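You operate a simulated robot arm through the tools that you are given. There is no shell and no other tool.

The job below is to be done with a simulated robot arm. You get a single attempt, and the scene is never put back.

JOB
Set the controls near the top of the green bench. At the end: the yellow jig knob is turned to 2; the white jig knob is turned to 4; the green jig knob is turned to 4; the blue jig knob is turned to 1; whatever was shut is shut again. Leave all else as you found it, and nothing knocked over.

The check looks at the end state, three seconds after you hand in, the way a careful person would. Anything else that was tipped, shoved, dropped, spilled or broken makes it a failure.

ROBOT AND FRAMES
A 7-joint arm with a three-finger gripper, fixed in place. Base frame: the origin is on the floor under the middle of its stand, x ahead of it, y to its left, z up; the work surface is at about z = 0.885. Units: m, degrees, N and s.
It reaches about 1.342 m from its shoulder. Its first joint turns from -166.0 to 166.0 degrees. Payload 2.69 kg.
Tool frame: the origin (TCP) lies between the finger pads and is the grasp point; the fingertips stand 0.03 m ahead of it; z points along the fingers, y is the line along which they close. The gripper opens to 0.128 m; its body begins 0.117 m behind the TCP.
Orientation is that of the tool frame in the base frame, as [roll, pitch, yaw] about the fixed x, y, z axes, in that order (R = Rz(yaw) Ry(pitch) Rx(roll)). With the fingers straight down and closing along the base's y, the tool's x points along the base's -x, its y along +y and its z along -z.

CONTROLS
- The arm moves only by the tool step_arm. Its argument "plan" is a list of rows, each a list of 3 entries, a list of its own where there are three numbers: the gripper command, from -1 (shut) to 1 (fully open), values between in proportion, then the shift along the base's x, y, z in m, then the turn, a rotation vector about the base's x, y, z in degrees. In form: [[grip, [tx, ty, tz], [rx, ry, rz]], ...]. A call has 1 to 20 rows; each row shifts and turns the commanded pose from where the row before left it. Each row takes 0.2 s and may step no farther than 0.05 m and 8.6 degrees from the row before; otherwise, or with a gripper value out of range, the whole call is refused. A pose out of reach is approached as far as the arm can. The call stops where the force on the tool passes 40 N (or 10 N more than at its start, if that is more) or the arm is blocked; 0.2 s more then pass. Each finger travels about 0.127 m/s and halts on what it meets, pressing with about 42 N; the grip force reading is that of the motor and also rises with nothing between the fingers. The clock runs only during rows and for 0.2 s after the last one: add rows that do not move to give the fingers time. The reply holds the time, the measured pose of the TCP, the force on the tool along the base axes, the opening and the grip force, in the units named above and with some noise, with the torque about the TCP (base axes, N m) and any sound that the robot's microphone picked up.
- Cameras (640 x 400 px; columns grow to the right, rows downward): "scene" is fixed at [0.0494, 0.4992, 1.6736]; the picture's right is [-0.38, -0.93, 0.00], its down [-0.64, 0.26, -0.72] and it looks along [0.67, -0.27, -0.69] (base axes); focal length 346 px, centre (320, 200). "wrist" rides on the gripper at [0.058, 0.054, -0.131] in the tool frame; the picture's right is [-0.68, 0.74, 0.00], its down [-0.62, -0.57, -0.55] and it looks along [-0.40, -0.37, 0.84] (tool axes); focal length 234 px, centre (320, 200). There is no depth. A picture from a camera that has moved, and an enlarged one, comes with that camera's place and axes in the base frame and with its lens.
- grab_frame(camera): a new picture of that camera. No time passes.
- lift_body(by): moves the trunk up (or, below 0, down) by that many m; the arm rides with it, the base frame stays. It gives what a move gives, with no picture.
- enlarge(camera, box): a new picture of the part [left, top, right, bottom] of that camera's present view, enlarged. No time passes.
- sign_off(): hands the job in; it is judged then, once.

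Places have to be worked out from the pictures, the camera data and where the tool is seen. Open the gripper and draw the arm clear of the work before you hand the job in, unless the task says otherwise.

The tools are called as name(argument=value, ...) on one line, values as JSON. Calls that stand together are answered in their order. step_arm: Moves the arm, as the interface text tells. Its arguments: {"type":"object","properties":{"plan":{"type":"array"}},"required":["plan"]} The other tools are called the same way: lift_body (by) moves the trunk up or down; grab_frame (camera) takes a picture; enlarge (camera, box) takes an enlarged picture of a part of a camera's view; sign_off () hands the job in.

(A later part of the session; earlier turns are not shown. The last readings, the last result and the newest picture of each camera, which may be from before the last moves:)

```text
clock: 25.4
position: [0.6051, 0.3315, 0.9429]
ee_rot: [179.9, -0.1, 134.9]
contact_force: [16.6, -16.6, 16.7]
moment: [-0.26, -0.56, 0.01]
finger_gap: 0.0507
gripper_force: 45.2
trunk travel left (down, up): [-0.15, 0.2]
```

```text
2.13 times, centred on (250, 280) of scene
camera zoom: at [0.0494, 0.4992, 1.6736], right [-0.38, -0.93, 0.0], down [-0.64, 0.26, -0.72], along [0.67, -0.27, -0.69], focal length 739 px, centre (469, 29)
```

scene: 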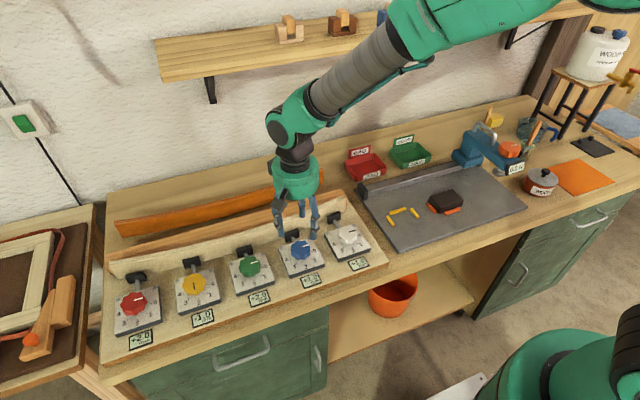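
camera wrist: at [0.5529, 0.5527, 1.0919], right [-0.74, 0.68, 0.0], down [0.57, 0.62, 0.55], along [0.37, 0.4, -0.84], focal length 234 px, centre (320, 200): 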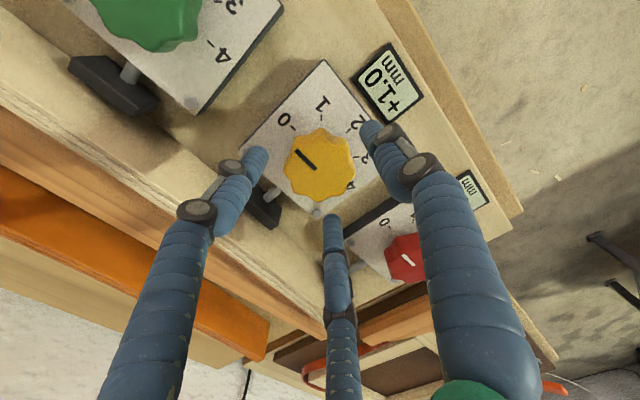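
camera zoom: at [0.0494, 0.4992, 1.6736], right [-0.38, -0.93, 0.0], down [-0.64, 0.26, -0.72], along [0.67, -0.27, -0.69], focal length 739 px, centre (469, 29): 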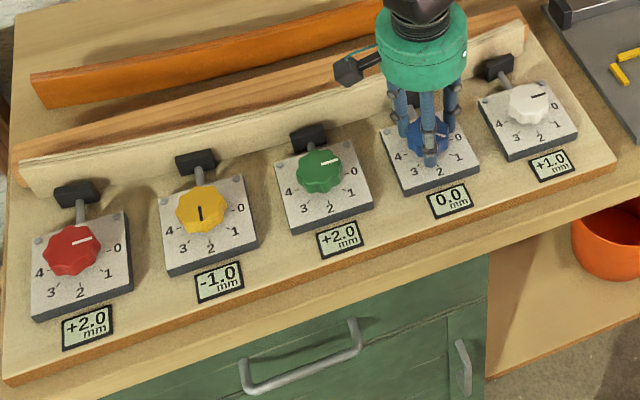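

Blue display reads 0.0 and its pointer looks to be at 1. I ease the side load, open, and lift to confirm.

step_arm(plan=[[-0.3, [0.001, -0.001, 0.001], [0, 0, 0]], [0.12, [0, 0, 0], [0, 0, 0]], [0.12, [0, 0, 0], [0, 0, 0]], [0.12, [0, 0, 0], [0, 0, 0]], [0.12, [0, 0, 0.01], [0, 0, 0]], [0.12, [0, 0, 0.015], [0, 0, 0]], [0.12, [0, 0, 0.03], [0, 0, 0]], [0.12, [0, 0, 0.03], [0, 0, 0]], [0.12, [0, 0, 0.03], [0, 0, 0]], [0.12, [0, 0, 0], [0, 0, 0]]])

enlarge(camera="wrist", box=[200, 60, 440, 210])

enlarge(camera="scene", box=[100, 200, 400, 360])

```text
clock: 27.6
position: [0.607, 0.3309, 1.0569]
ee_rot: [-180.0, 0.0, 135.1]
contact_force: [-0.6, -0.5, -0.1]
moment: [-0.02, -0.06, 0.0]
finger_gap: 0.0716
gripper_force: 0.0
trunk travel left (down, up): [-0.15, 0.2]
```

```text
2.67 times, centred on (320, 135) of wrist
camera zoom: at [0.6038, 0.4103, 1.1871], right [1.0, 0.04, 0.0], down [0.04, -0.84, 0.55], along [0.02, -0.55, -0.84], focal length 624 px, centre (320, 373)
```

zoom: 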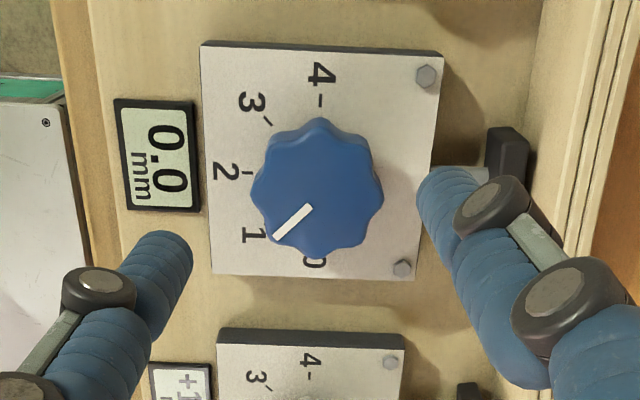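

```text
2.13 times, centred on (250, 280) of scene
camera zoom: at [0.0494, 0.4992, 1.6736], right [-0.38, -0.93, 0.0], down [-0.64, 0.26, -0.72], along [0.67, -0.27, -0.69], focal length 739 px, centre (469, 29)
```

zoom: 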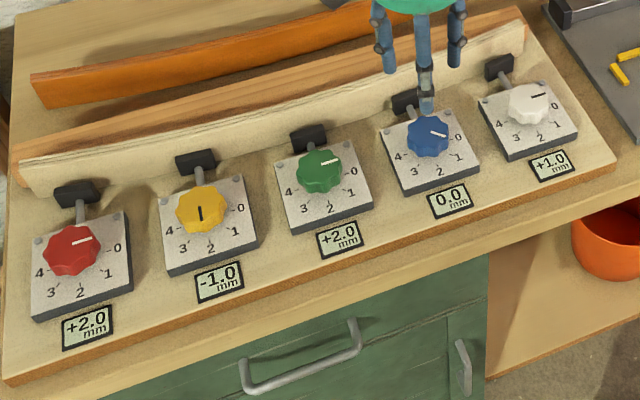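

Blue's pointer is on 1. Green and white need a 180° turn each, so I test in free air whether the wrist can follow to −90° from the start while moving over to the green knob (about [0.6045, 0.470]).

step_arm(plan=[[0.2, [-0.0003, 0.02, 0], [0, 0, -7.5]], [0.2, [-0.0003, 0.02, 0], [0, 0, -7.5]], [0.2, [-0.0003, 0.02, 0], [0, 0, -7.5]], [0.2, [-0.0003, 0.02, 0], [0, 0, -7.5]], [0.2, [0, 0.02, 0], [0, 0, -7.5]], [0.2, [0, 0.02, 0], [0, 0, -7.5]], [0.2, [0, 0.02, 0], [0, 0, 0]], [0.2, [0, 0, 0], [0, 0, 0]]])

enlarge(camera="wrist", box=[200, 60, 440, 210])

grab_frame(camera="scene")

```text
clock: 29.4
position: [0.6061, 0.4701, 1.0579]
ee_rot: [180.0, -0.1, 89.8]
contact_force: [-0.4, 0.5, -0.6]
moment: [-0.04, 0.01, 0.01]
finger_gap: 0.0768
gripper_force: 0.0
trunk travel left (down, up): [-0.15, 0.2]
```

```text
2.67 times, centred on (320, 135) of wrist
camera zoom: at [0.6603, 0.528, 1.1892], right [0.74, -0.68, 0.0], down [-0.57, -0.61, 0.55], along [-0.37, -0.4, -0.84], focal length 624 px, centre (320, 373)
```

zoom: 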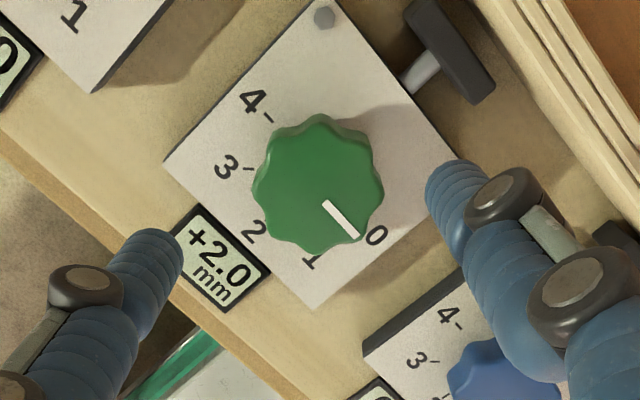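

```text
taken
```

scene: 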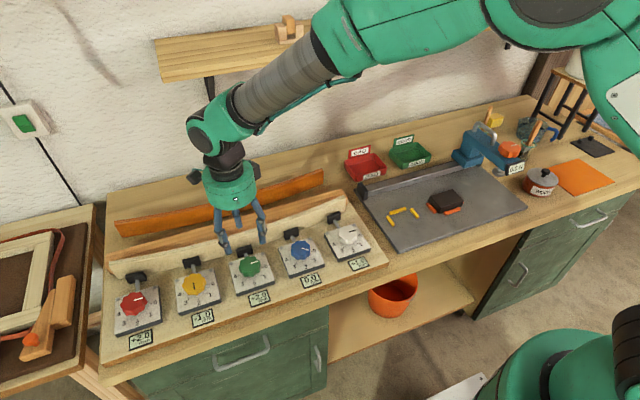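

The wrist reaches −90° without trouble, and green sits on the tool axis. I rotate back to +90° in free air so that one grip can make the full 180° clockwise turn.

step_arm(plan=[[0.2, [0, 0, 0], [0, 0, 8.5]], [0.2, [0, 0, 0], [0, 0, 8.5]], [0.2, [0, 0, 0], [0, 0, 8.5]], [0.2, [0, 0, 0], [0, 0, 8.5]], [0.2, [0, 0, 0], [0, 0, 8.5]], [0.2, [0, 0, 0], [0, 0, 8.5]], [0.2, [0, 0, 0], [0, 0, 8.5]], [0.2, [0, 0, 0], [0, 0, 8.5]], [0.2, [0, 0, 0], [0, 0, 8.5]], [0.2, [0, 0, 0], [0, 0, 8.5]], [0.2, [0, 0, 0], [0, 0, 8.5]], [0.2, [0, 0, 0], [0, 0, 8.5]], [0.2, [0, 0, 0], [0, 0, 8.5]], [0.2, [0, 0, 0], [0, 0, 8.5]], [0.2, [0, 0, 0], [0, 0, 8.5]], [0.2, [0, 0, 0], [0, 0, 8.5]], [0.2, [0, 0, 0], [0, 0, 8.5]], [0.2, [0, 0, 0], [0, 0, 8.5]], [0.2, [0, 0, 0], [0, 0, 8.5]], [0.2, [0, 0, 0], [0, 0, 8.5]]])

```text
clock: 33.6
position: [0.6054, 0.4701, 1.0583]
ee_rot: [180.0, 0.1, -99.9]
contact_force: [0.1, -0.8, -0.4]
moment: [0.03, 0.02, -0.01]
finger_gap: 0.0766
gripper_force: 0.0
trunk travel left (down, up): [-0.15, 0.2]
```

Now at −99.9° yaw; 10° more gets to the −90° start used on yellow. I finish the turn, go down to z≈1.03 and check centring.

step_arm(plan=[[0.2, [0, 0, -0.01], [0, 0, 5]], [0.2, [0, 0, -0.018], [0, 0, 5]], [0.2, [0, 0, 0], [0, 0, 0]], [0.2, [0, 0, 0], [0, 0, 0]]])

enlarge(camera="wrist", box=[256, 90, 384, 170])

```text
clock: 34.6
position: [0.6048, 0.4697, 1.0301]
ee_rot: [179.9, 0.0, -90.0]
contact_force: [0.5, 0.8, -0.7]
moment: [0.01, -0.04, 0.02]
finger_gap: 0.0772
gripper_force: 0.0
trunk travel left (down, up): [-0.15, 0.2]
```

```text
5.00 times, centred on (320, 130) of wrist
camera zoom: at [0.5533, 0.4116, 1.16], right [-0.74, 0.68, 0.0], down [0.57, 0.62, 0.55], along [0.37, 0.4, -0.84], focal length 1171 px, centre (320, 550)
```

zoom: 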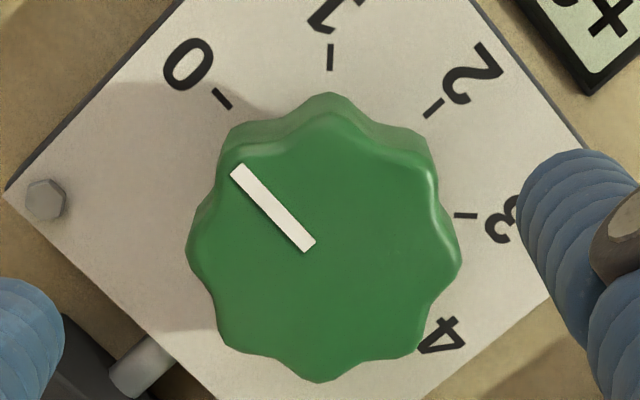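

Compared with the same view over yellow, green's centre is about 2.5 mm nearer in x than the tool axis. I correct that and go down to z≈0.943 in steps.

step_arm(plan=[[0.2, [-0.0025, 0.0003, -0.02], [0, 0, 0]], [0.2, [0, 0, -0.025], [0, 0, 0]], [0.2, [0, 0, -0.022], [0, 0, 0]], [0.2, [0, 0, -0.007], [0, 0, 0]], [0.2, [0, 0, -0.007], [0, 0, 0]], [0.2, [0, 0, -0.006], [0, 0, 0]], [0.2, [0, 0, 0], [0, 0, 0]]])

enlarge(camera="wrist", box=[240, 110, 400, 230])

enlarge(camera="scene", box=[210, 220, 290, 290])

```text
clock: 36.2
position: [0.6026, 0.4692, 0.9437]
ee_rot: [-179.9, 0.0, -90.1]
contact_force: [-0.3, 0.7, 0.1]
moment: [0.0, 0.01, 0.0]
finger_gap: 0.077
gripper_force: 0.1
trunk travel left (down, up): [-0.15, 0.2]
```

```text
3.33 times, centred on (320, 170) of wrist
camera zoom: at [0.5498, 0.4119, 1.074], right [-0.74, 0.68, 0.0], down [0.57, 0.62, 0.55], along [0.37, 0.4, -0.84], focal length 781 px, centre (320, 300)
```

zoom: 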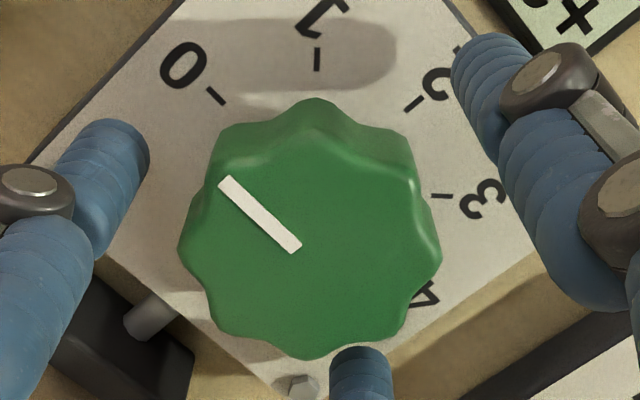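

```text
5.71 times, centred on (250, 255) of scene
camera zoom: at [0.0494, 0.4992, 1.6736], right [-0.38, -0.93, 0.0], down [-0.64, 0.26, -0.72], along [0.67, -0.27, -0.69], focal length 1978 px, centre (720, -114)
```

zoom: 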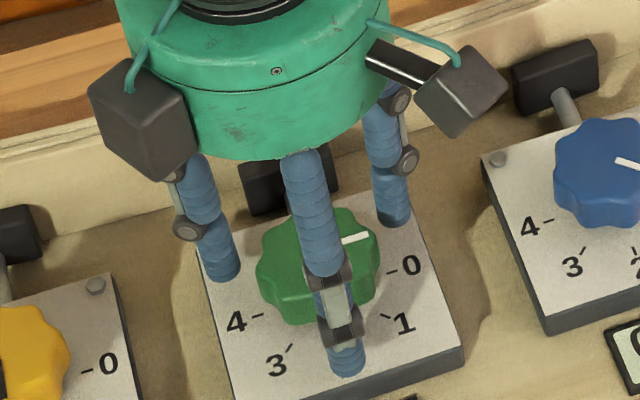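

The knob is about 2 mm left of the tool axis in this view, so I shift (+1.3, −1.0) mm and close.

step_arm(plan=[[0.2, [0.0013, -0.001, 0], [0, 0, 0]], [0.2, [0, 0, 0], [0, 0, 0]], [-0.3, [0, 0, 0], [0, 0, 0]], [-0.3, [0, 0, 0], [0, 0, 0]], [-0.3, [0, 0, 0], [0, 0, 0]], [-0.3, [0, 0, 0], [0, 0, 0]]])

enlarge(camera="wrist", box=[240, 110, 400, 230])

```text
clock: 37.6
position: [0.604, 0.4688, 0.9448]
ee_rot: [179.9, 0.0, -89.9]
contact_force: [6.1, 11.0, 2.3]
moment: [0.4, -0.21, -0.01]
finger_gap: 0.0532
gripper_force: 6.4
trunk travel left (down, up): [-0.15, 0.2]
```

```text
3.33 times, centred on (320, 170) of wrist
camera zoom: at [0.5514, 0.411, 1.0752], right [-0.74, 0.68, 0.0], down [0.57, 0.62, 0.55], along [0.37, 0.4, -0.84], focal length 781 px, centre (320, 300)
```

zoom: 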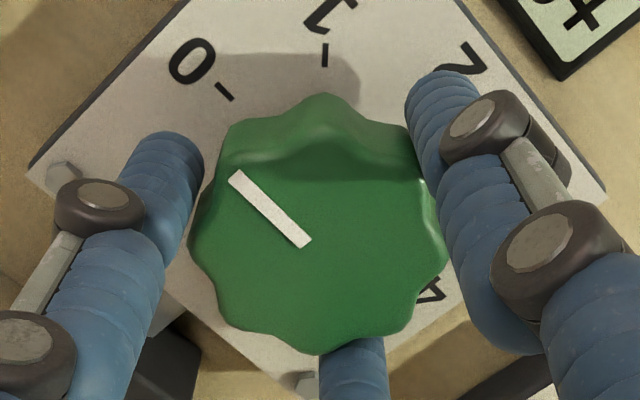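

Grip isn't firm yet (0.0532 m, 6 N) with a +y push on the tool. I shift 1 mm in +y and let the fingers settle.

step_arm(plan=[[-0.3, [0.0004, 0.001, 0], [0, 0, 0]], [-0.3, [0, 0, 0], [0, 0, 0]], [-0.3, [0, 0, 0], [0, 0, 0]]])

enlarge(camera="wrist", box=[240, 110, 400, 230])

```text
clock: 38.4
position: [0.6051, 0.4702, 0.9446]
ee_rot: [-180.0, 0.0, -90.0]
contact_force: [4.3, 8.6, 4.4]
moment: [0.3, -0.18, -0.01]
finger_gap: 0.0516
gripper_force: 5.1
trunk travel left (down, up): [-0.15, 0.2]
```

```text
3.33 times, centred on (320, 170) of wrist
camera zoom: at [0.552, 0.4117, 1.0746], right [-0.74, 0.68, 0.0], down [0.57, 0.62, 0.55], along [0.37, 0.4, -0.84], focal length 781 px, centre (320, 300)
```

zoom: 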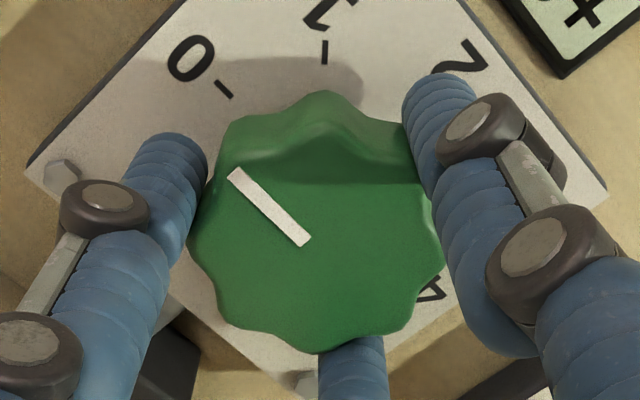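

The grip is closing as the tool centres itself; I move another millimetre in +y.

step_arm(plan=[[-0.3, [0.0004, 0.001, 0], [0, 0, 0]], [-0.3, [0, 0, 0], [0, 0, 0]], [-0.3, [0, 0, 0], [0, 0, 0]]])

```text
clock: 39.2
position: [0.6046, 0.4695, 0.9434]
ee_rot: [179.9, 0.0, -90.0]
contact_force: [5.5, -8.1, 2.5]
moment: [-0.24, -0.2, -0.02]
finger_gap: 0.0518
gripper_force: 5.3
trunk travel left (down, up): [-0.15, 0.2]
```

Side force flipped, so the centre is between; the motor force is still low. I shift back half a millimetre and command a tighter closure.

step_arm(plan=[[-0.6, [0.0003, -0.0005, 0], [0, 0, 0]], [-0.6, [0, 0, 0], [0, 0, 0]], [-0.6, [0, 0, 0], [0, 0, 0]]])

enlarge(camera="wrist", box=[240, 110, 400, 230])

```text
clock: 40.0
position: [0.6037, 0.4701, 0.9434]
ee_rot: [180.0, -0.1, -90.0]
contact_force: [2.0, -6.3, -1.4]
moment: [-0.24, -0.23, 0.0]
finger_gap: 0.0509
gripper_force: 44.6
trunk travel left (down, up): [-0.15, 0.2]
```

```text
3.33 times, centred on (320, 170) of wrist
camera zoom: at [0.5522, 0.4119, 1.074], right [-0.74, 0.68, 0.0], down [0.57, 0.62, 0.55], along [0.37, 0.4, -0.84], focal length 781 px, centre (320, 300)
```

zoom: 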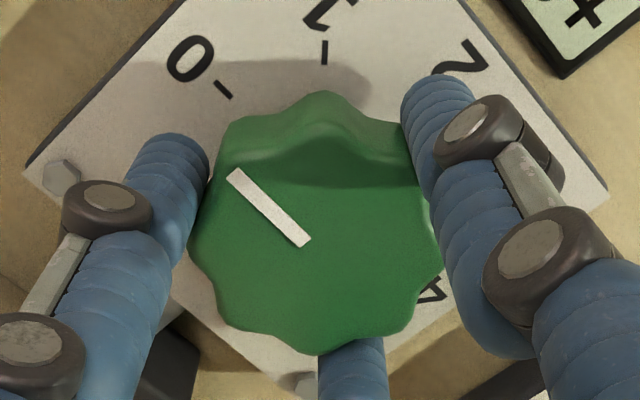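

Now firm at 45 N with small side loads. I turn green −45° first, pausing to read the displays.

step_arm(plan=[[-0.6, [0, 0, 0], [0, 0, -5]], [-0.6, [0, 0, 0], [0, 0, -5]], [-0.6, [0, 0, 0], [0, 0, -5]], [-0.6, [0, 0, 0], [0, 0, -5]], [-0.6, [0, 0, 0], [0, 0, -5]], [-0.6, [0, 0, 0], [0, 0, -5]], [-0.6, [0, 0, 0], [0, 0, -5]], [-0.6, [0, 0, 0], [0, 0, -5]], [-0.6, [0, 0, 0], [0, 0, -5]], [-0.6, [0, 0, 0], [0, 0, 0]], [-0.6, [0, 0, 0], [0, 0, 0]], [-0.6, [0, 0, 0], [0, 0, 0]]])

enlarge(camera="scene", box=[100, 200, 400, 360])

enlarge(camera="wrist", box=[160, 80, 480, 280])

```text
clock: 42.6
position: [0.6038, 0.4702, 0.9441]
ee_rot: [-180.0, 0.0, -135.0]
contact_force: [-4.2, -9.9, 3.0]
moment: [-0.36, 0.21, -0.02]
finger_gap: 0.0506
gripper_force: 45.1
trunk travel left (down, up): [-0.15, 0.2]
```

```text
2.13 times, centred on (250, 280) of scene
camera zoom: at [0.0494, 0.4992, 1.6736], right [-0.38, -0.93, 0.0], down [-0.64, 0.26, -0.72], along [0.67, -0.27, -0.69], focal length 739 px, centre (469, 29)
```

zoom: 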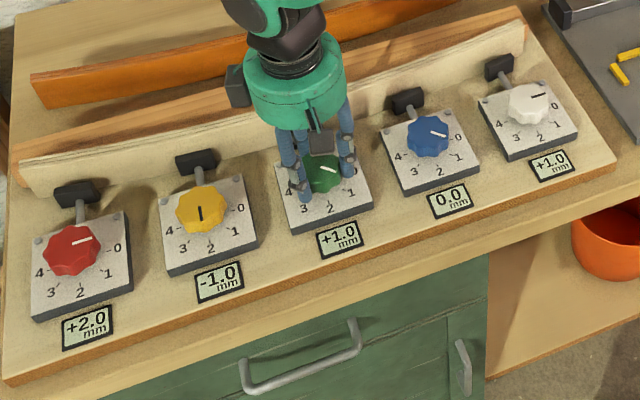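

```text
2.00 times, centred on (320, 180) of wrist
camera zoom: at [0.5268, 0.4672, 1.0739], right [-0.04, 1.0, 0.0], down [0.84, 0.04, 0.55], along [0.55, 0.02, -0.84], focal length 468 px, centre (320, 240)
```

zoom: 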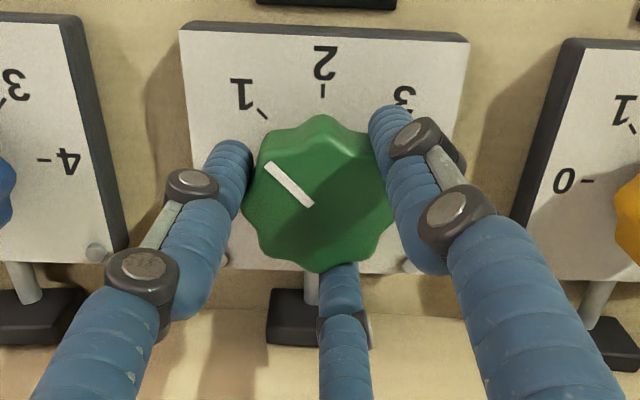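

Green is at 1, display +1.0, nothing else moved. I carry on −45° to 2.

step_arm(plan=[[-0.6, [-0.0003, -0.0007, 0], [0, 0, -5]], [-0.6, [0, 0, 0], [0, 0, -5]], [-0.6, [0, 0, 0], [0, 0, -5]], [-0.6, [0, 0, 0], [0, 0, -5]], [-0.6, [0, 0, 0], [0, 0, -5]], [-0.6, [0, 0, 0], [0, 0, -5]], [-0.6, [0, 0, 0], [0, 0, -5]], [-0.6, [0, 0, 0], [0, 0, -5]], [-0.6, [0, 0, 0], [0, 0, -5]], [-0.6, [0, 0, 0], [0, 0, 0]], [-0.6, [0, 0, 0], [0, 0, 0]], [-0.6, [0, 0, 0], [0, 0, 0]]])

enlarge(camera="scene", box=[100, 200, 400, 360])

enlarge(camera="wrist", box=[160, 80, 480, 280])

```text
clock: 45.2
position: [0.6053, 0.4704, 0.9437]
ee_rot: [-180.0, 0.0, -179.9]
contact_force: [6.3, -1.9, 8.9]
moment: [0.0, -0.18, -0.04]
finger_gap: 0.0506
gripper_force: 44.9
trunk travel left (down, up): [-0.15, 0.2]
```

```text
2.13 times, centred on (250, 280) of scene
camera zoom: at [0.0494, 0.4992, 1.6736], right [-0.38, -0.93, 0.0], down [-0.64, 0.26, -0.72], along [0.67, -0.27, -0.69], focal length 739 px, centre (469, 29)
```

zoom: 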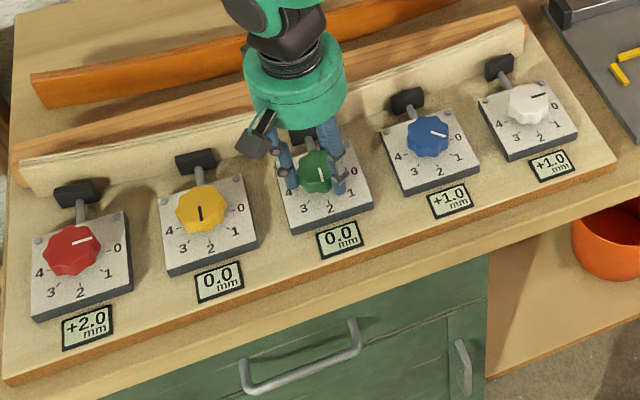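

```text
2.00 times, centred on (320, 180) of wrist
camera zoom: at [0.5478, 0.5242, 1.0738], right [0.68, 0.74, 0.0], down [0.62, -0.57, 0.55], along [0.4, -0.37, -0.84], focal length 468 px, centre (320, 240)
```

zoom: 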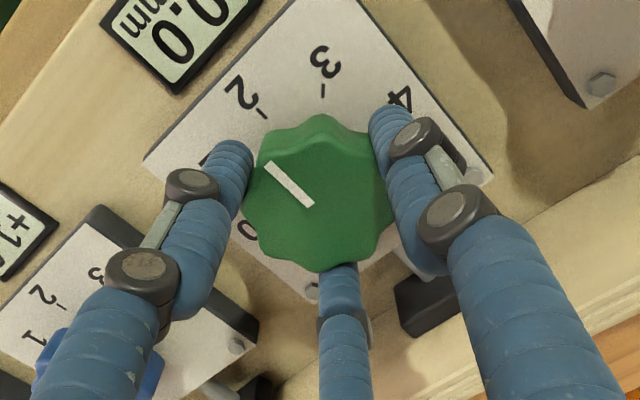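

Green is at 2. I continue −45° to 3.

step_arm(plan=[[-0.6, [0.0003, 0, 0], [0, 0, -5]], [-0.6, [0, 0, 0], [0, 0, -5]], [-0.6, [0, 0, 0], [0, 0, -5]], [-0.6, [0, 0, 0], [0, 0, -5]], [-0.6, [0, 0, 0], [0, 0, -5]], [-0.6, [0, 0, 0], [0, 0, -5]], [-0.6, [0, 0, 0], [0, 0, -5]], [-0.6, [0, 0, 0], [0, 0, -5]], [-0.6, [0, 0, 0], [0, 0, -5]], [-0.6, [0, 0, 0], [0, 0, 0]], [-0.6, [0, 0, 0], [0, 0, 0]], [-0.6, [0, 0, 0], [0, 0, 0]]])

enlarge(camera="scene", box=[100, 200, 400, 360])

enlarge(camera="wrist", box=[160, 80, 480, 280])

```text
clock: 47.8
position: [0.6054, 0.4701, 0.9434]
ee_rot: [-180.0, 0.1, 135.0]
contact_force: [3.2, 1.7, 4.5]
moment: [0.08, -0.09, 0.0]
finger_gap: 0.0506
gripper_force: 44.4
trunk travel left (down, up): [-0.15, 0.2]
```

```text
2.13 times, centred on (250, 280) of scene
camera zoom: at [0.0494, 0.4992, 1.6736], right [-0.38, -0.93, 0.0], down [-0.64, 0.26, -0.72], along [0.67, -0.27, -0.69], focal length 739 px, centre (469, 29)
```

zoom: 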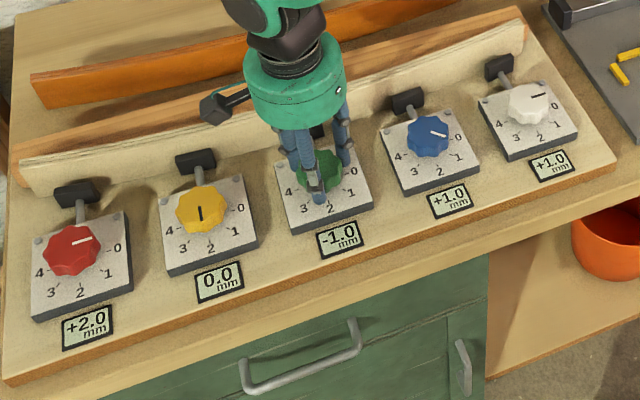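

```text
2.00 times, centred on (320, 180) of wrist
camera zoom: at [0.603, 0.5497, 1.0738], right [1.0, 0.04, 0.0], down [0.04, -0.84, 0.55], along [0.02, -0.55, -0.84], focal length 468 px, centre (320, 240)
```

zoom: 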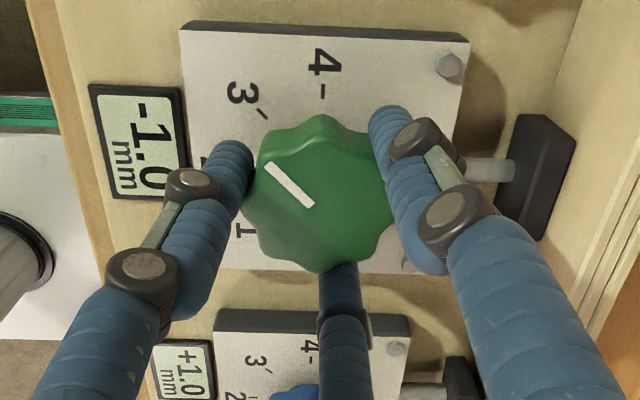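

Green is at 3, all steady. The last −45° takes it to 4.

step_arm(plan=[[-0.6, [0, 0, 0], [0, 0, -5]], [-0.6, [0, 0, 0], [0, 0, -5]], [-0.6, [0, 0, 0], [0, 0, -5]], [-0.6, [0, 0, 0], [0, 0, -5]], [-0.6, [0, 0, 0], [0, 0, -5]], [-0.6, [0, 0, 0], [0, 0, -5]], [-0.6, [0, 0, 0], [0, 0, -5]], [-0.6, [0, 0, 0], [0, 0, -5]], [-0.6, [0, 0, 0], [0, 0, -5]], [-0.6, [0, 0, 0], [0, 0, 0]], [-0.6, [0, 0, 0], [0, 0, 0]], [-0.6, [0, 0, 0], [0, 0, 0]]])

enlarge(camera="scene", box=[100, 200, 400, 360])

enlarge(camera="wrist", box=[160, 80, 480, 280])

```text
clock: 50.4
position: [0.6047, 0.4701, 0.9431]
ee_rot: [180.0, -0.1, 90.1]
contact_force: [6.3, -3.1, 3.8]
moment: [-0.13, -0.04, 0.02]
finger_gap: 0.0506
gripper_force: 44.8
trunk travel left (down, up): [-0.15, 0.2]
```

```text
2.13 times, centred on (250, 280) of scene
camera zoom: at [0.0494, 0.4992, 1.6736], right [-0.38, -0.93, 0.0], down [-0.64, 0.26, -0.72], along [0.67, -0.27, -0.69], focal length 739 px, centre (469, 29)
```

zoom: 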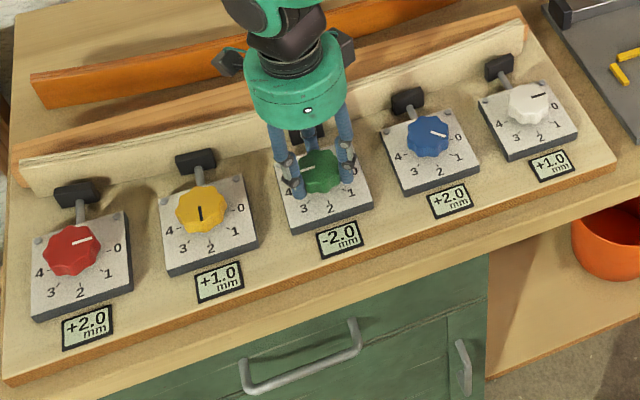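

```text
2.00 times, centred on (320, 180) of wrist
camera zoom: at [0.6601, 0.5287, 1.0737], right [0.74, -0.68, 0.0], down [-0.57, -0.62, 0.55], along [-0.37, -0.4, -0.84], focal length 468 px, centre (320, 240)
```

zoom: 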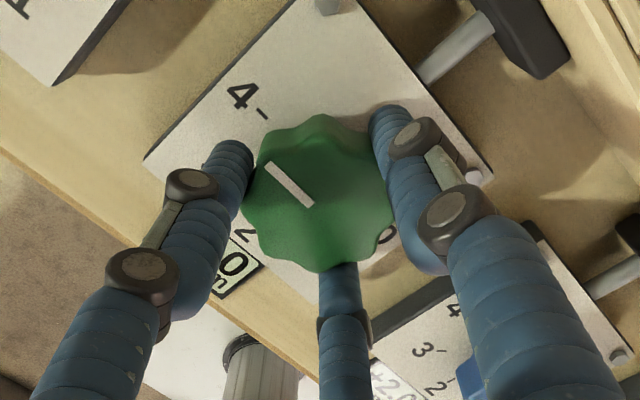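

Green's pointer is at 4 (display −2.0) and loads are small. I open slightly, lift straight up, and verify.

step_arm(plan=[[0.08, [0.0005, -0.0003, 0], [0, 0, 0]], [0.08, [0, 0, 0], [0, 0, 0]], [0.08, [0, 0, 0], [0, 0, 0]], [0.08, [0, 0, 0.01], [0, 0, 0]], [0.08, [0, 0, 0.015], [0, 0, 0]], [0.08, [0, 0, 0.03], [0, 0, 0]], [0.08, [0, 0, 0.03], [0, 0, 0]], [0.08, [0, 0, 0.03], [0, 0, 0]], [0.08, [0, 0, 0], [0, 0, 0]]])

enlarge(camera="wrist", box=[200, 60, 440, 210])

enlarge(camera="scene", box=[100, 200, 400, 360])

```text
clock: 52.4
position: [0.6048, 0.4728, 1.0567]
ee_rot: [179.9, 0.0, 90.0]
contact_force: [-0.4, -0.5, 0.3]
moment: [0.05, -0.03, 0.04]
finger_gap: 0.0693
gripper_force: 0.0
trunk travel left (down, up): [-0.15, 0.2]
```

```text
2.67 times, centred on (320, 135) of wrist
camera zoom: at [0.659, 0.5314, 1.1872], right [0.74, -0.68, 0.0], down [-0.57, -0.62, 0.55], along [-0.37, -0.4, -0.84], focal length 624 px, centre (320, 373)
```

zoom: 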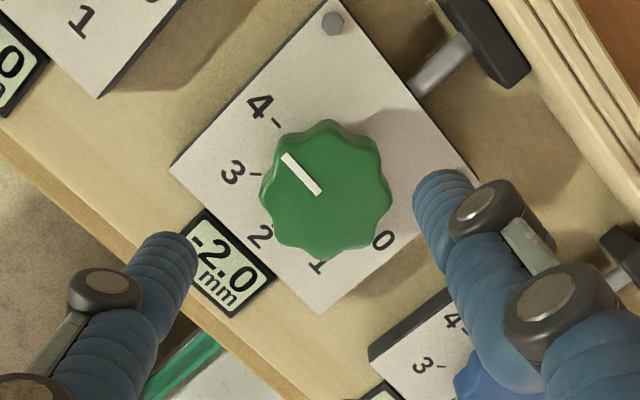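

```text
2.13 times, centred on (250, 280) of scene
camera zoom: at [0.0494, 0.4992, 1.6736], right [-0.38, -0.93, 0.0], down [-0.64, 0.26, -0.72], along [0.67, -0.27, -0.69], focal length 739 px, centre (469, 29)
```

zoom: 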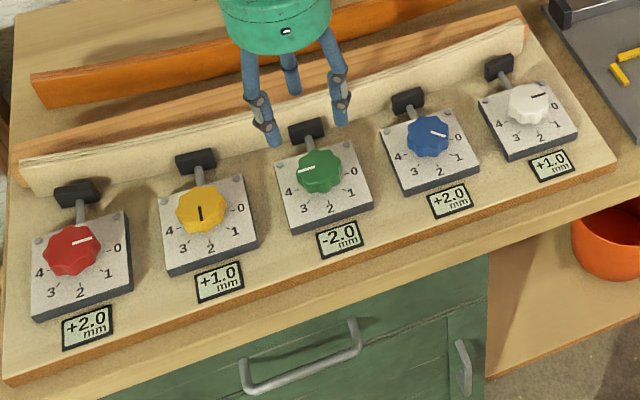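

Green's pointer is exactly opposite its old direction, at 4. Now I move to white (about [0.6045, 0.190]) while turning the wrist back toward +90°.

step_arm(plan=[[0.2, [0, -0.014, 0], [0, 0, 8.5]], [0.2, [0, -0.014, 0], [0, 0, 8.5]], [0.2, [0, -0.014, 0], [0, 0, 8.5]], [0.2, [0, -0.014, 0], [0, 0, 8.5]], [0.2, [0, -0.014, 0], [0, 0, 8.5]], [0.2, [0, -0.014, 0], [0, 0, 8.5]], [0.2, [0, -0.014, 0], [0, 0, 8.5]], [0.2, [0, -0.014, 0], [0, 0, 8.5]], [0.2, [0, -0.014, 0], [0, 0, 8.5]], [0.2, [0, -0.014, 0], [0, 0, 8.5]], [0.2, [0, -0.014, 0], [0, 0, 8.5]], [0.2, [0, -0.014, 0], [0, 0, 8.5]], [0.2, [0, -0.014, 0], [0, 0, 8.5]], [0.2, [0, -0.014, 0], [0, 0, 8.5]], [0.2, [0, -0.014, 0], [0, 0, 8.5]], [0.2, [0, -0.014, 0], [0, 0, 8.5]], [0.2, [0, -0.014, 0], [0, 0, 8.5]], [0.2, [0, -0.014, 0], [0, 0, 8.5]], [0.2, [0, -0.014, 0], [0, 0, 8.5]], [0.2, [0, -0.014, 0], [0, 0, 8.5]]])

step_arm(plan=[[0.2, [0, 0, -0.01], [0, 0, 5]], [0.2, [0, 0, -0.017], [0, 0, 5]], [0.2, [0, 0, 0], [0, 0, 0]], [0.2, [0, 0, 0], [0, 0, 0]]])

enlarge(camera="wrist", box=[256, 90, 384, 170])

grab_frame(camera="scene")

```text
clock: 56.6
position: [0.607, 0.1898, 1.06]
ee_rot: [180.0, 0.0, -99.9]
contact_force: [0.1, -0.1, -0.4]
moment: [-0.02, 0.01, 0.01]
finger_gap: 0.0768
gripper_force: 0.0
trunk travel left (down, up): [-0.15, 0.2]
```

```text
clock: 57.6
position: [0.6052, 0.1922, 1.0329]
ee_rot: [-180.0, 0.0, -89.9]
contact_force: [0.5, -0.1, -0.5]
moment: [0.0, 0.01, 0.0]
finger_gap: 0.0769
gripper_force: 0.1
trunk travel left (down, up): [-0.15, 0.2]
```

```text
5.00 times, centred on (320, 130) of wrist
camera zoom: at [0.5533, 0.1333, 1.163], right [-0.74, 0.68, 0.0], down [0.57, 0.62, 0.55], along [0.37, 0.4, -0.84], focal length 1171 px, centre (320, 550)
```

zoom: 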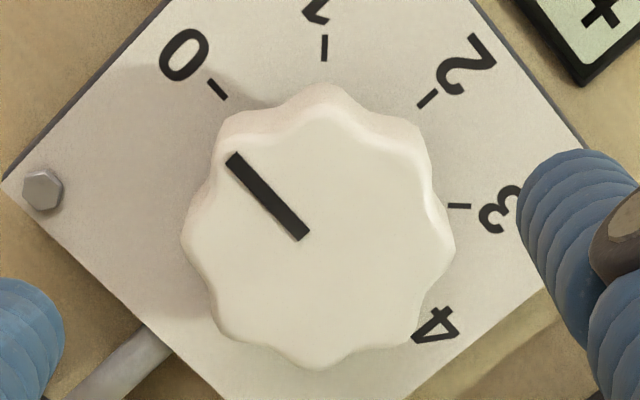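

```text
taken
```

scene: 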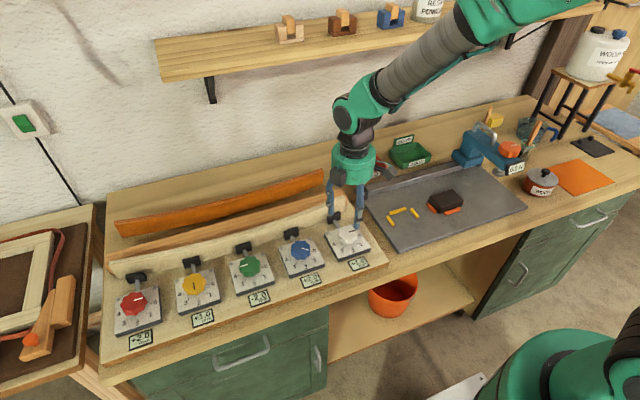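

White's centre is about (−1.8, −1.8) mm from the tool axis. I correct that and descend to z≈0.944.

step_arm(plan=[[0.2, [-0.0018, -0.0018, -0.02], [0, 0, 0]], [0.2, [0, 0, -0.025], [0, 0, 0]], [0.2, [0, 0, -0.022], [0, 0, 0]], [0.2, [0, 0, -0.008], [0, 0, 0]], [0.2, [0, 0, -0.007], [0, 0, 0]], [0.2, [0, 0, -0.006], [0, 0, 0]], [0.2, [0, 0, 0], [0, 0, 0]]])

enlarge(camera="wrist", box=[240, 110, 400, 230])

enlarge(camera="scene", box=[300, 190, 390, 270])

```text
clock: 59.2
position: [0.602, 0.1899, 0.9437]
ee_rot: [-179.9, -0.1, -90.0]
contact_force: [-0.4, 0.0, 0.0]
moment: [0.02, -0.02, -0.02]
finger_gap: 0.0768
gripper_force: 0.1
trunk travel left (down, up): [-0.15, 0.2]
```

```text
3.33 times, centred on (320, 170) of wrist
camera zoom: at [0.5508, 0.1316, 1.0737], right [-0.74, 0.68, 0.0], down [0.57, 0.62, 0.55], along [0.37, 0.4, -0.84], focal length 781 px, centre (320, 300)
```

zoom: 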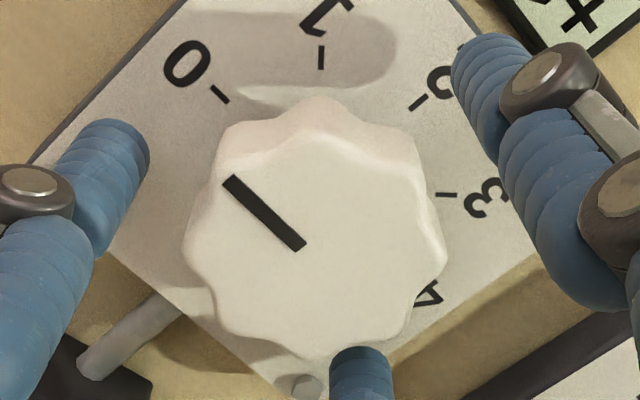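

```text
5.00 times, centred on (345, 230) of scene
camera zoom: at [0.0494, 0.4992, 1.6736], right [-0.38, -0.93, 0.0], down [-0.64, 0.26, -0.72], along [0.67, -0.27, -0.69], focal length 1731 px, centre (195, 50)
```

zoom: 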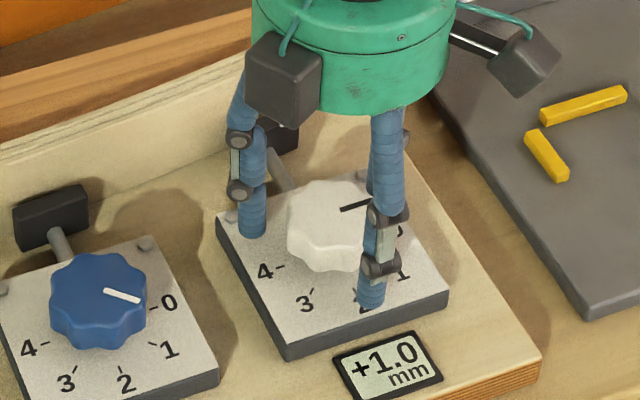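

Compared with the firm-grip views, the knob sits about (+1.6, +0.3) mm from the axis. I shift and close firmly.

step_arm(plan=[[0.2, [0.0016, 0.0003, 0], [0, 0, 0]], [0.2, [0, 0, 0], [0, 0, 0]], [-0.6, [0, 0, 0], [0, 0, 0]], [-0.6, [0, 0, 0], [0, 0, 0]], [-0.6, [0, 0, 0], [0, 0, 0]], [-0.6, [0, 0, 0], [0, 0, 0]]])

enlarge(camera="wrist", box=[240, 110, 400, 230])

```text
clock: 60.6
position: [0.6051, 0.1894, 0.9444]
ee_rot: [179.9, 0.0, -90.1]
contact_force: [0.7, 3.2, -1.9]
moment: [0.12, -0.06, 0.03]
finger_gap: 0.0505
gripper_force: 44.8
trunk travel left (down, up): [-0.15, 0.2]
```

```text
3.33 times, centred on (320, 170) of wrist
camera zoom: at [0.5523, 0.1318, 1.0741], right [-0.74, 0.68, 0.0], down [0.57, 0.62, 0.55], along [0.37, 0.4, -0.84], focal length 781 px, centre (320, 300)
```

zoom: 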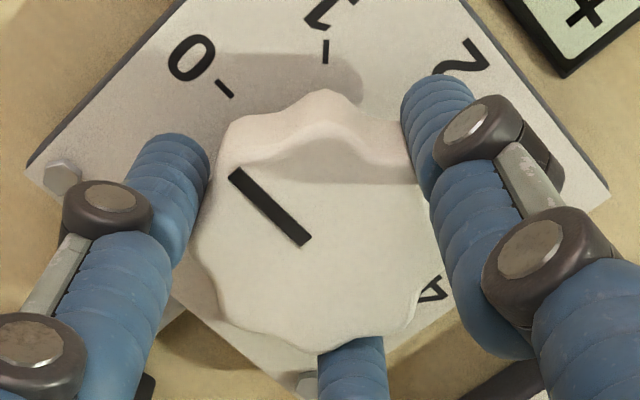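

Firm grip (45 N) with almost no side load. I turn white −90° to 2, pausing at the end to check.

step_arm(plan=[[-0.6, [0, 0.0003, 0], [0, 0, -5]], [-0.6, [0, 0, 0], [0, 0, -5]], [-0.6, [0, 0, 0], [0, 0, -5]], [-0.6, [0, 0, 0], [0, 0, -5]], [-0.6, [0, 0, 0], [0, 0, -5]], [-0.6, [0, 0, 0], [0, 0, -5]], [-0.6, [0, 0, 0], [0, 0, -5]], [-0.6, [0, 0, 0], [0, 0, -5]], [-0.6, [0, 0, 0], [0, 0, -5]], [-0.6, [0, 0, 0], [0, 0, -5]], [-0.6, [0, 0, 0], [0, 0, -5]], [-0.6, [0, 0, 0], [0, 0, -5]], [-0.6, [0, 0, 0], [0, 0, -5]], [-0.6, [0, 0, 0], [0, 0, -5]], [-0.6, [0, 0, 0], [0, 0, -5]], [-0.6, [0, 0, 0], [0, 0, -5]], [-0.6, [0, 0, 0], [0, 0, -5]], [-0.6, [0, 0, 0], [0, 0, -5]], [-0.6, [0, 0, 0], [0, 0, 0]], [-0.6, [0, 0, 0], [0, 0, 0]]])

enlarge(camera="scene", box=[100, 200, 400, 360])

enlarge(camera="wrist", box=[160, 80, 480, 280])

```text
clock: 64.8
position: [0.6056, 0.1893, 0.9438]
ee_rot: [-179.9, 0.0, -179.9]
contact_force: [-11.4, 30.0, 9.2]
moment: [0.71, 0.36, 0.04]
finger_gap: 0.0509
gripper_force: 45.1
trunk travel left (down, up): [-0.15, 0.2]
```

```text
2.13 times, centred on (250, 280) of scene
camera zoom: at [0.0494, 0.4992, 1.6736], right [-0.38, -0.93, 0.0], down [-0.64, 0.26, -0.72], along [0.67, -0.27, -0.69], focal length 739 px, centre (469, 29)
```

zoom: 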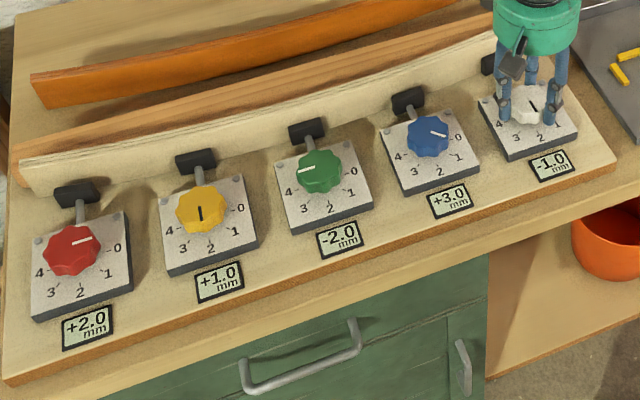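

```text
2.00 times, centred on (320, 180) of wrist
camera zoom: at [0.5476, 0.2441, 1.074], right [0.68, 0.74, 0.0], down [0.61, -0.57, 0.55], along [0.4, -0.37, -0.84], focal length 468 px, centre (320, 240)
```

zoom: 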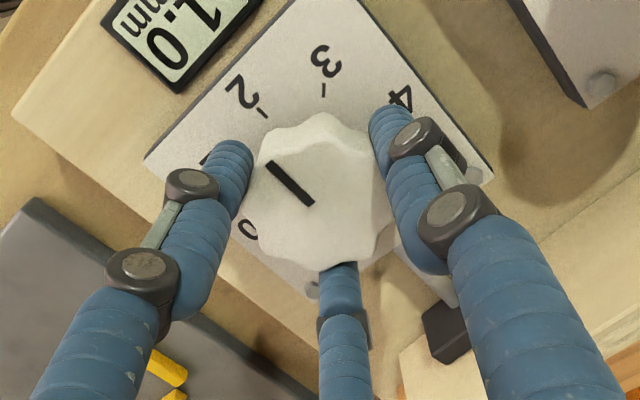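

White is at 2, but a 30 N side force has built up in +y. I ease the tool about 1.6 mm that way before turning on.

step_arm(plan=[[-0.6, [-0.0003, 0.0008, 0], [0, 0, 0]], [-0.6, [-0.0003, 0.0008, 0], [0, 0, 0]], [-0.6, [0, 0, 0], [0, 0, 0]]])

```text
clock: 65.6
position: [0.6044, 0.1908, 0.9442]
ee_rot: [-179.9, 0.1, 179.9]
contact_force: [8.2, 1.8, 4.2]
moment: [-0.32, -0.52, 0.02]
finger_gap: 0.0509
gripper_force: 44.9
trunk travel left (down, up): [-0.15, 0.2]
```

Side load is now small. I turn −45° to 3.

step_arm(plan=[[-0.6, [0.0003, 0, 0], [0, 0, -5]], [-0.6, [0, 0, 0], [0, 0, -5]], [-0.6, [0, 0, 0], [0, 0, -5]], [-0.6, [0, 0, 0], [0, 0, -5]], [-0.6, [0, 0, 0], [0, 0, -5]], [-0.6, [0, 0, 0], [0, 0, -5]], [-0.6, [0, 0, 0], [0, 0, -5]], [-0.6, [0, 0, 0], [0, 0, -5]], [-0.6, [0, 0, 0], [0, 0, -5]], [-0.6, [0, 0, 0], [0, 0, 0]], [-0.6, [0, 0, 0], [0, 0, 0]]])

enlarge(camera="wrist", box=[160, 80, 480, 280])

```text
clock: 68.0
position: [0.6049, 0.1897, 0.9437]
ee_rot: [-180.0, 0.0, 135.0]
contact_force: [4.4, -3.5, 18.5]
moment: [-0.11, 0.1, 0.02]
finger_gap: 0.0506
gripper_force: 44.9
trunk travel left (down, up): [-0.15, 0.2]
```

```text
2.00 times, centred on (320, 180) of wrist
camera zoom: at [0.6029, 0.2697, 1.074], right [1.0, 0.04, 0.0], down [0.03, -0.84, 0.55], along [0.02, -0.55, -0.84], focal length 468 px, centre (320, 240)
```

zoom: 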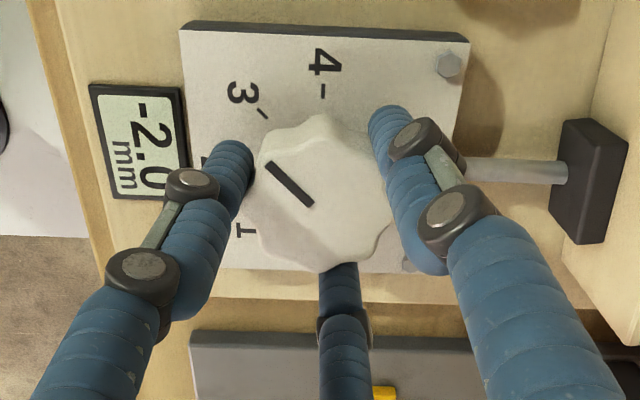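

White is at 3 (display −2.0). The vertical load is 18 N, so I lift the command 1 mm and make the last −45° to 4.

step_arm(plan=[[-0.6, [0.0002, -0.0002, 0.001], [0, 0, -5]], [-0.6, [0, 0, 0], [0, 0, -5]], [-0.6, [0, 0, 0], [0, 0, -5]], [-0.6, [0, 0, 0], [0, 0, -5]], [-0.6, [0, 0, 0], [0, 0, -5]], [-0.6, [0, 0, 0], [0, 0, -5]], [-0.6, [0, 0, 0], [0, 0, -5]], [-0.6, [0, 0, 0], [0, 0, -5]], [-0.6, [0, 0, 0], [0, 0, -5]], [-0.6, [0, 0, 0], [0, 0, 0]], [-0.6, [0, 0, 0], [0, 0, 0]]])

enlarge(camera="wrist", box=[160, 80, 480, 280])

enlarge(camera="scene", box=[100, 200, 400, 360])

```text
clock: 70.4
position: [0.6055, 0.1906, 0.9434]
ee_rot: [-179.9, 0.0, 90.0]
contact_force: [12.5, 3.8, -8.5]
moment: [0.13, -0.38, 0.12]
finger_gap: 0.0508
gripper_force: 44.5
trunk travel left (down, up): [-0.15, 0.2]
```

```text
2.00 times, centred on (320, 180) of wrist
camera zoom: at [0.6602, 0.2487, 1.0739], right [0.74, -0.68, 0.0], down [-0.57, -0.62, 0.55], along [-0.37, -0.4, -0.84], focal length 468 px, centre (320, 240)
```

zoom: 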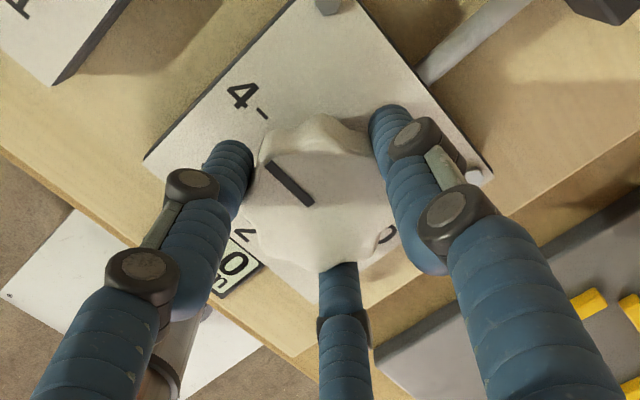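

```text
2.13 times, centred on (250, 280) of scene
camera zoom: at [0.0494, 0.4992, 1.6736], right [-0.38, -0.93, 0.0], down [-0.64, 0.26, -0.72], along [0.67, -0.27, -0.69], focal length 739 px, centre (469, 29)
```

zoom: 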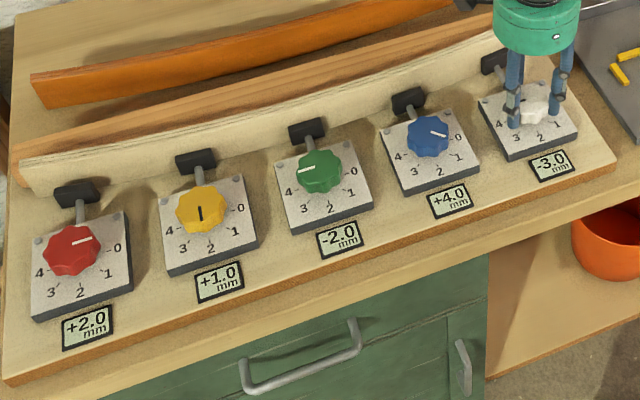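

White is at 4 (display −3.0). I ease the side load a little, open slightly, and lift straight up to check it.

step_arm(plan=[[-0.6, [0.0007, 0.0002, 0], [0, 0, 0]], [0.08, [0, 0, 0], [0, 0, 0]], [0.08, [0, 0, 0], [0, 0, 0]], [0.08, [0, 0, 0], [0, 0, 0]], [0.08, [0, 0, 0.01], [0, 0, 0]], [0.08, [0, 0, 0.015], [0, 0, 0]], [0.08, [0, 0, 0.03], [0, 0, 0]], [0.08, [0, 0, 0.03], [0, 0, 0]], [0.08, [0, 0, 0.03], [0, 0, 0]], [0.08, [0, 0, 0], [0, 0, 0]]])

enlarge(camera="wrist", box=[200, 60, 440, 210])

enlarge(camera="scene", box=[100, 200, 400, 360])

```text
clock: 72.6
position: [0.6055, 0.1893, 1.0595]
ee_rot: [179.9, 0.1, 90.1]
contact_force: [0.0, 0.2, 0.4]
moment: [0.0, -0.06, -0.01]
finger_gap: 0.0693
gripper_force: 0.0
trunk travel left (down, up): [-0.15, 0.2]
```

```text
2.67 times, centred on (320, 135) of wrist
camera zoom: at [0.6599, 0.2481, 1.189], right [0.74, -0.68, 0.0], down [-0.57, -0.62, 0.55], along [-0.37, -0.4, -0.84], focal length 624 px, centre (320, 373)
```

zoom: 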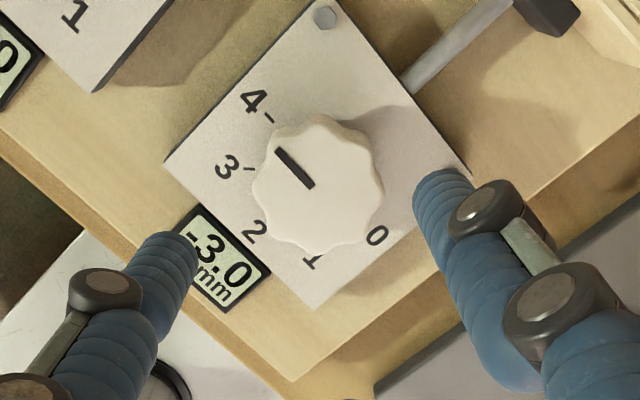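

```text
2.13 times, centred on (250, 280) of scene
camera zoom: at [0.0494, 0.4992, 1.6736], right [-0.38, -0.93, 0.0], down [-0.64, 0.26, -0.72], along [0.67, -0.27, -0.69], focal length 739 px, centre (469, 29)
```

zoom: 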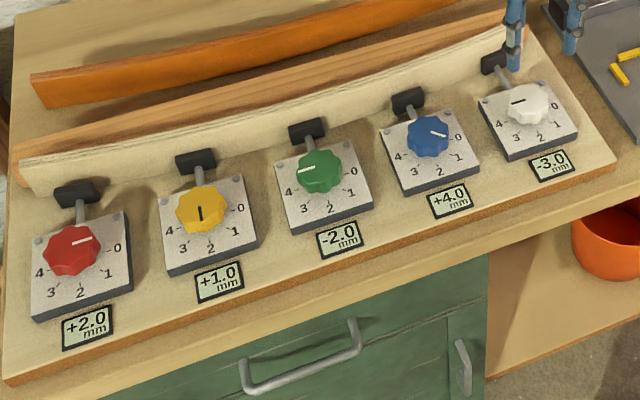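

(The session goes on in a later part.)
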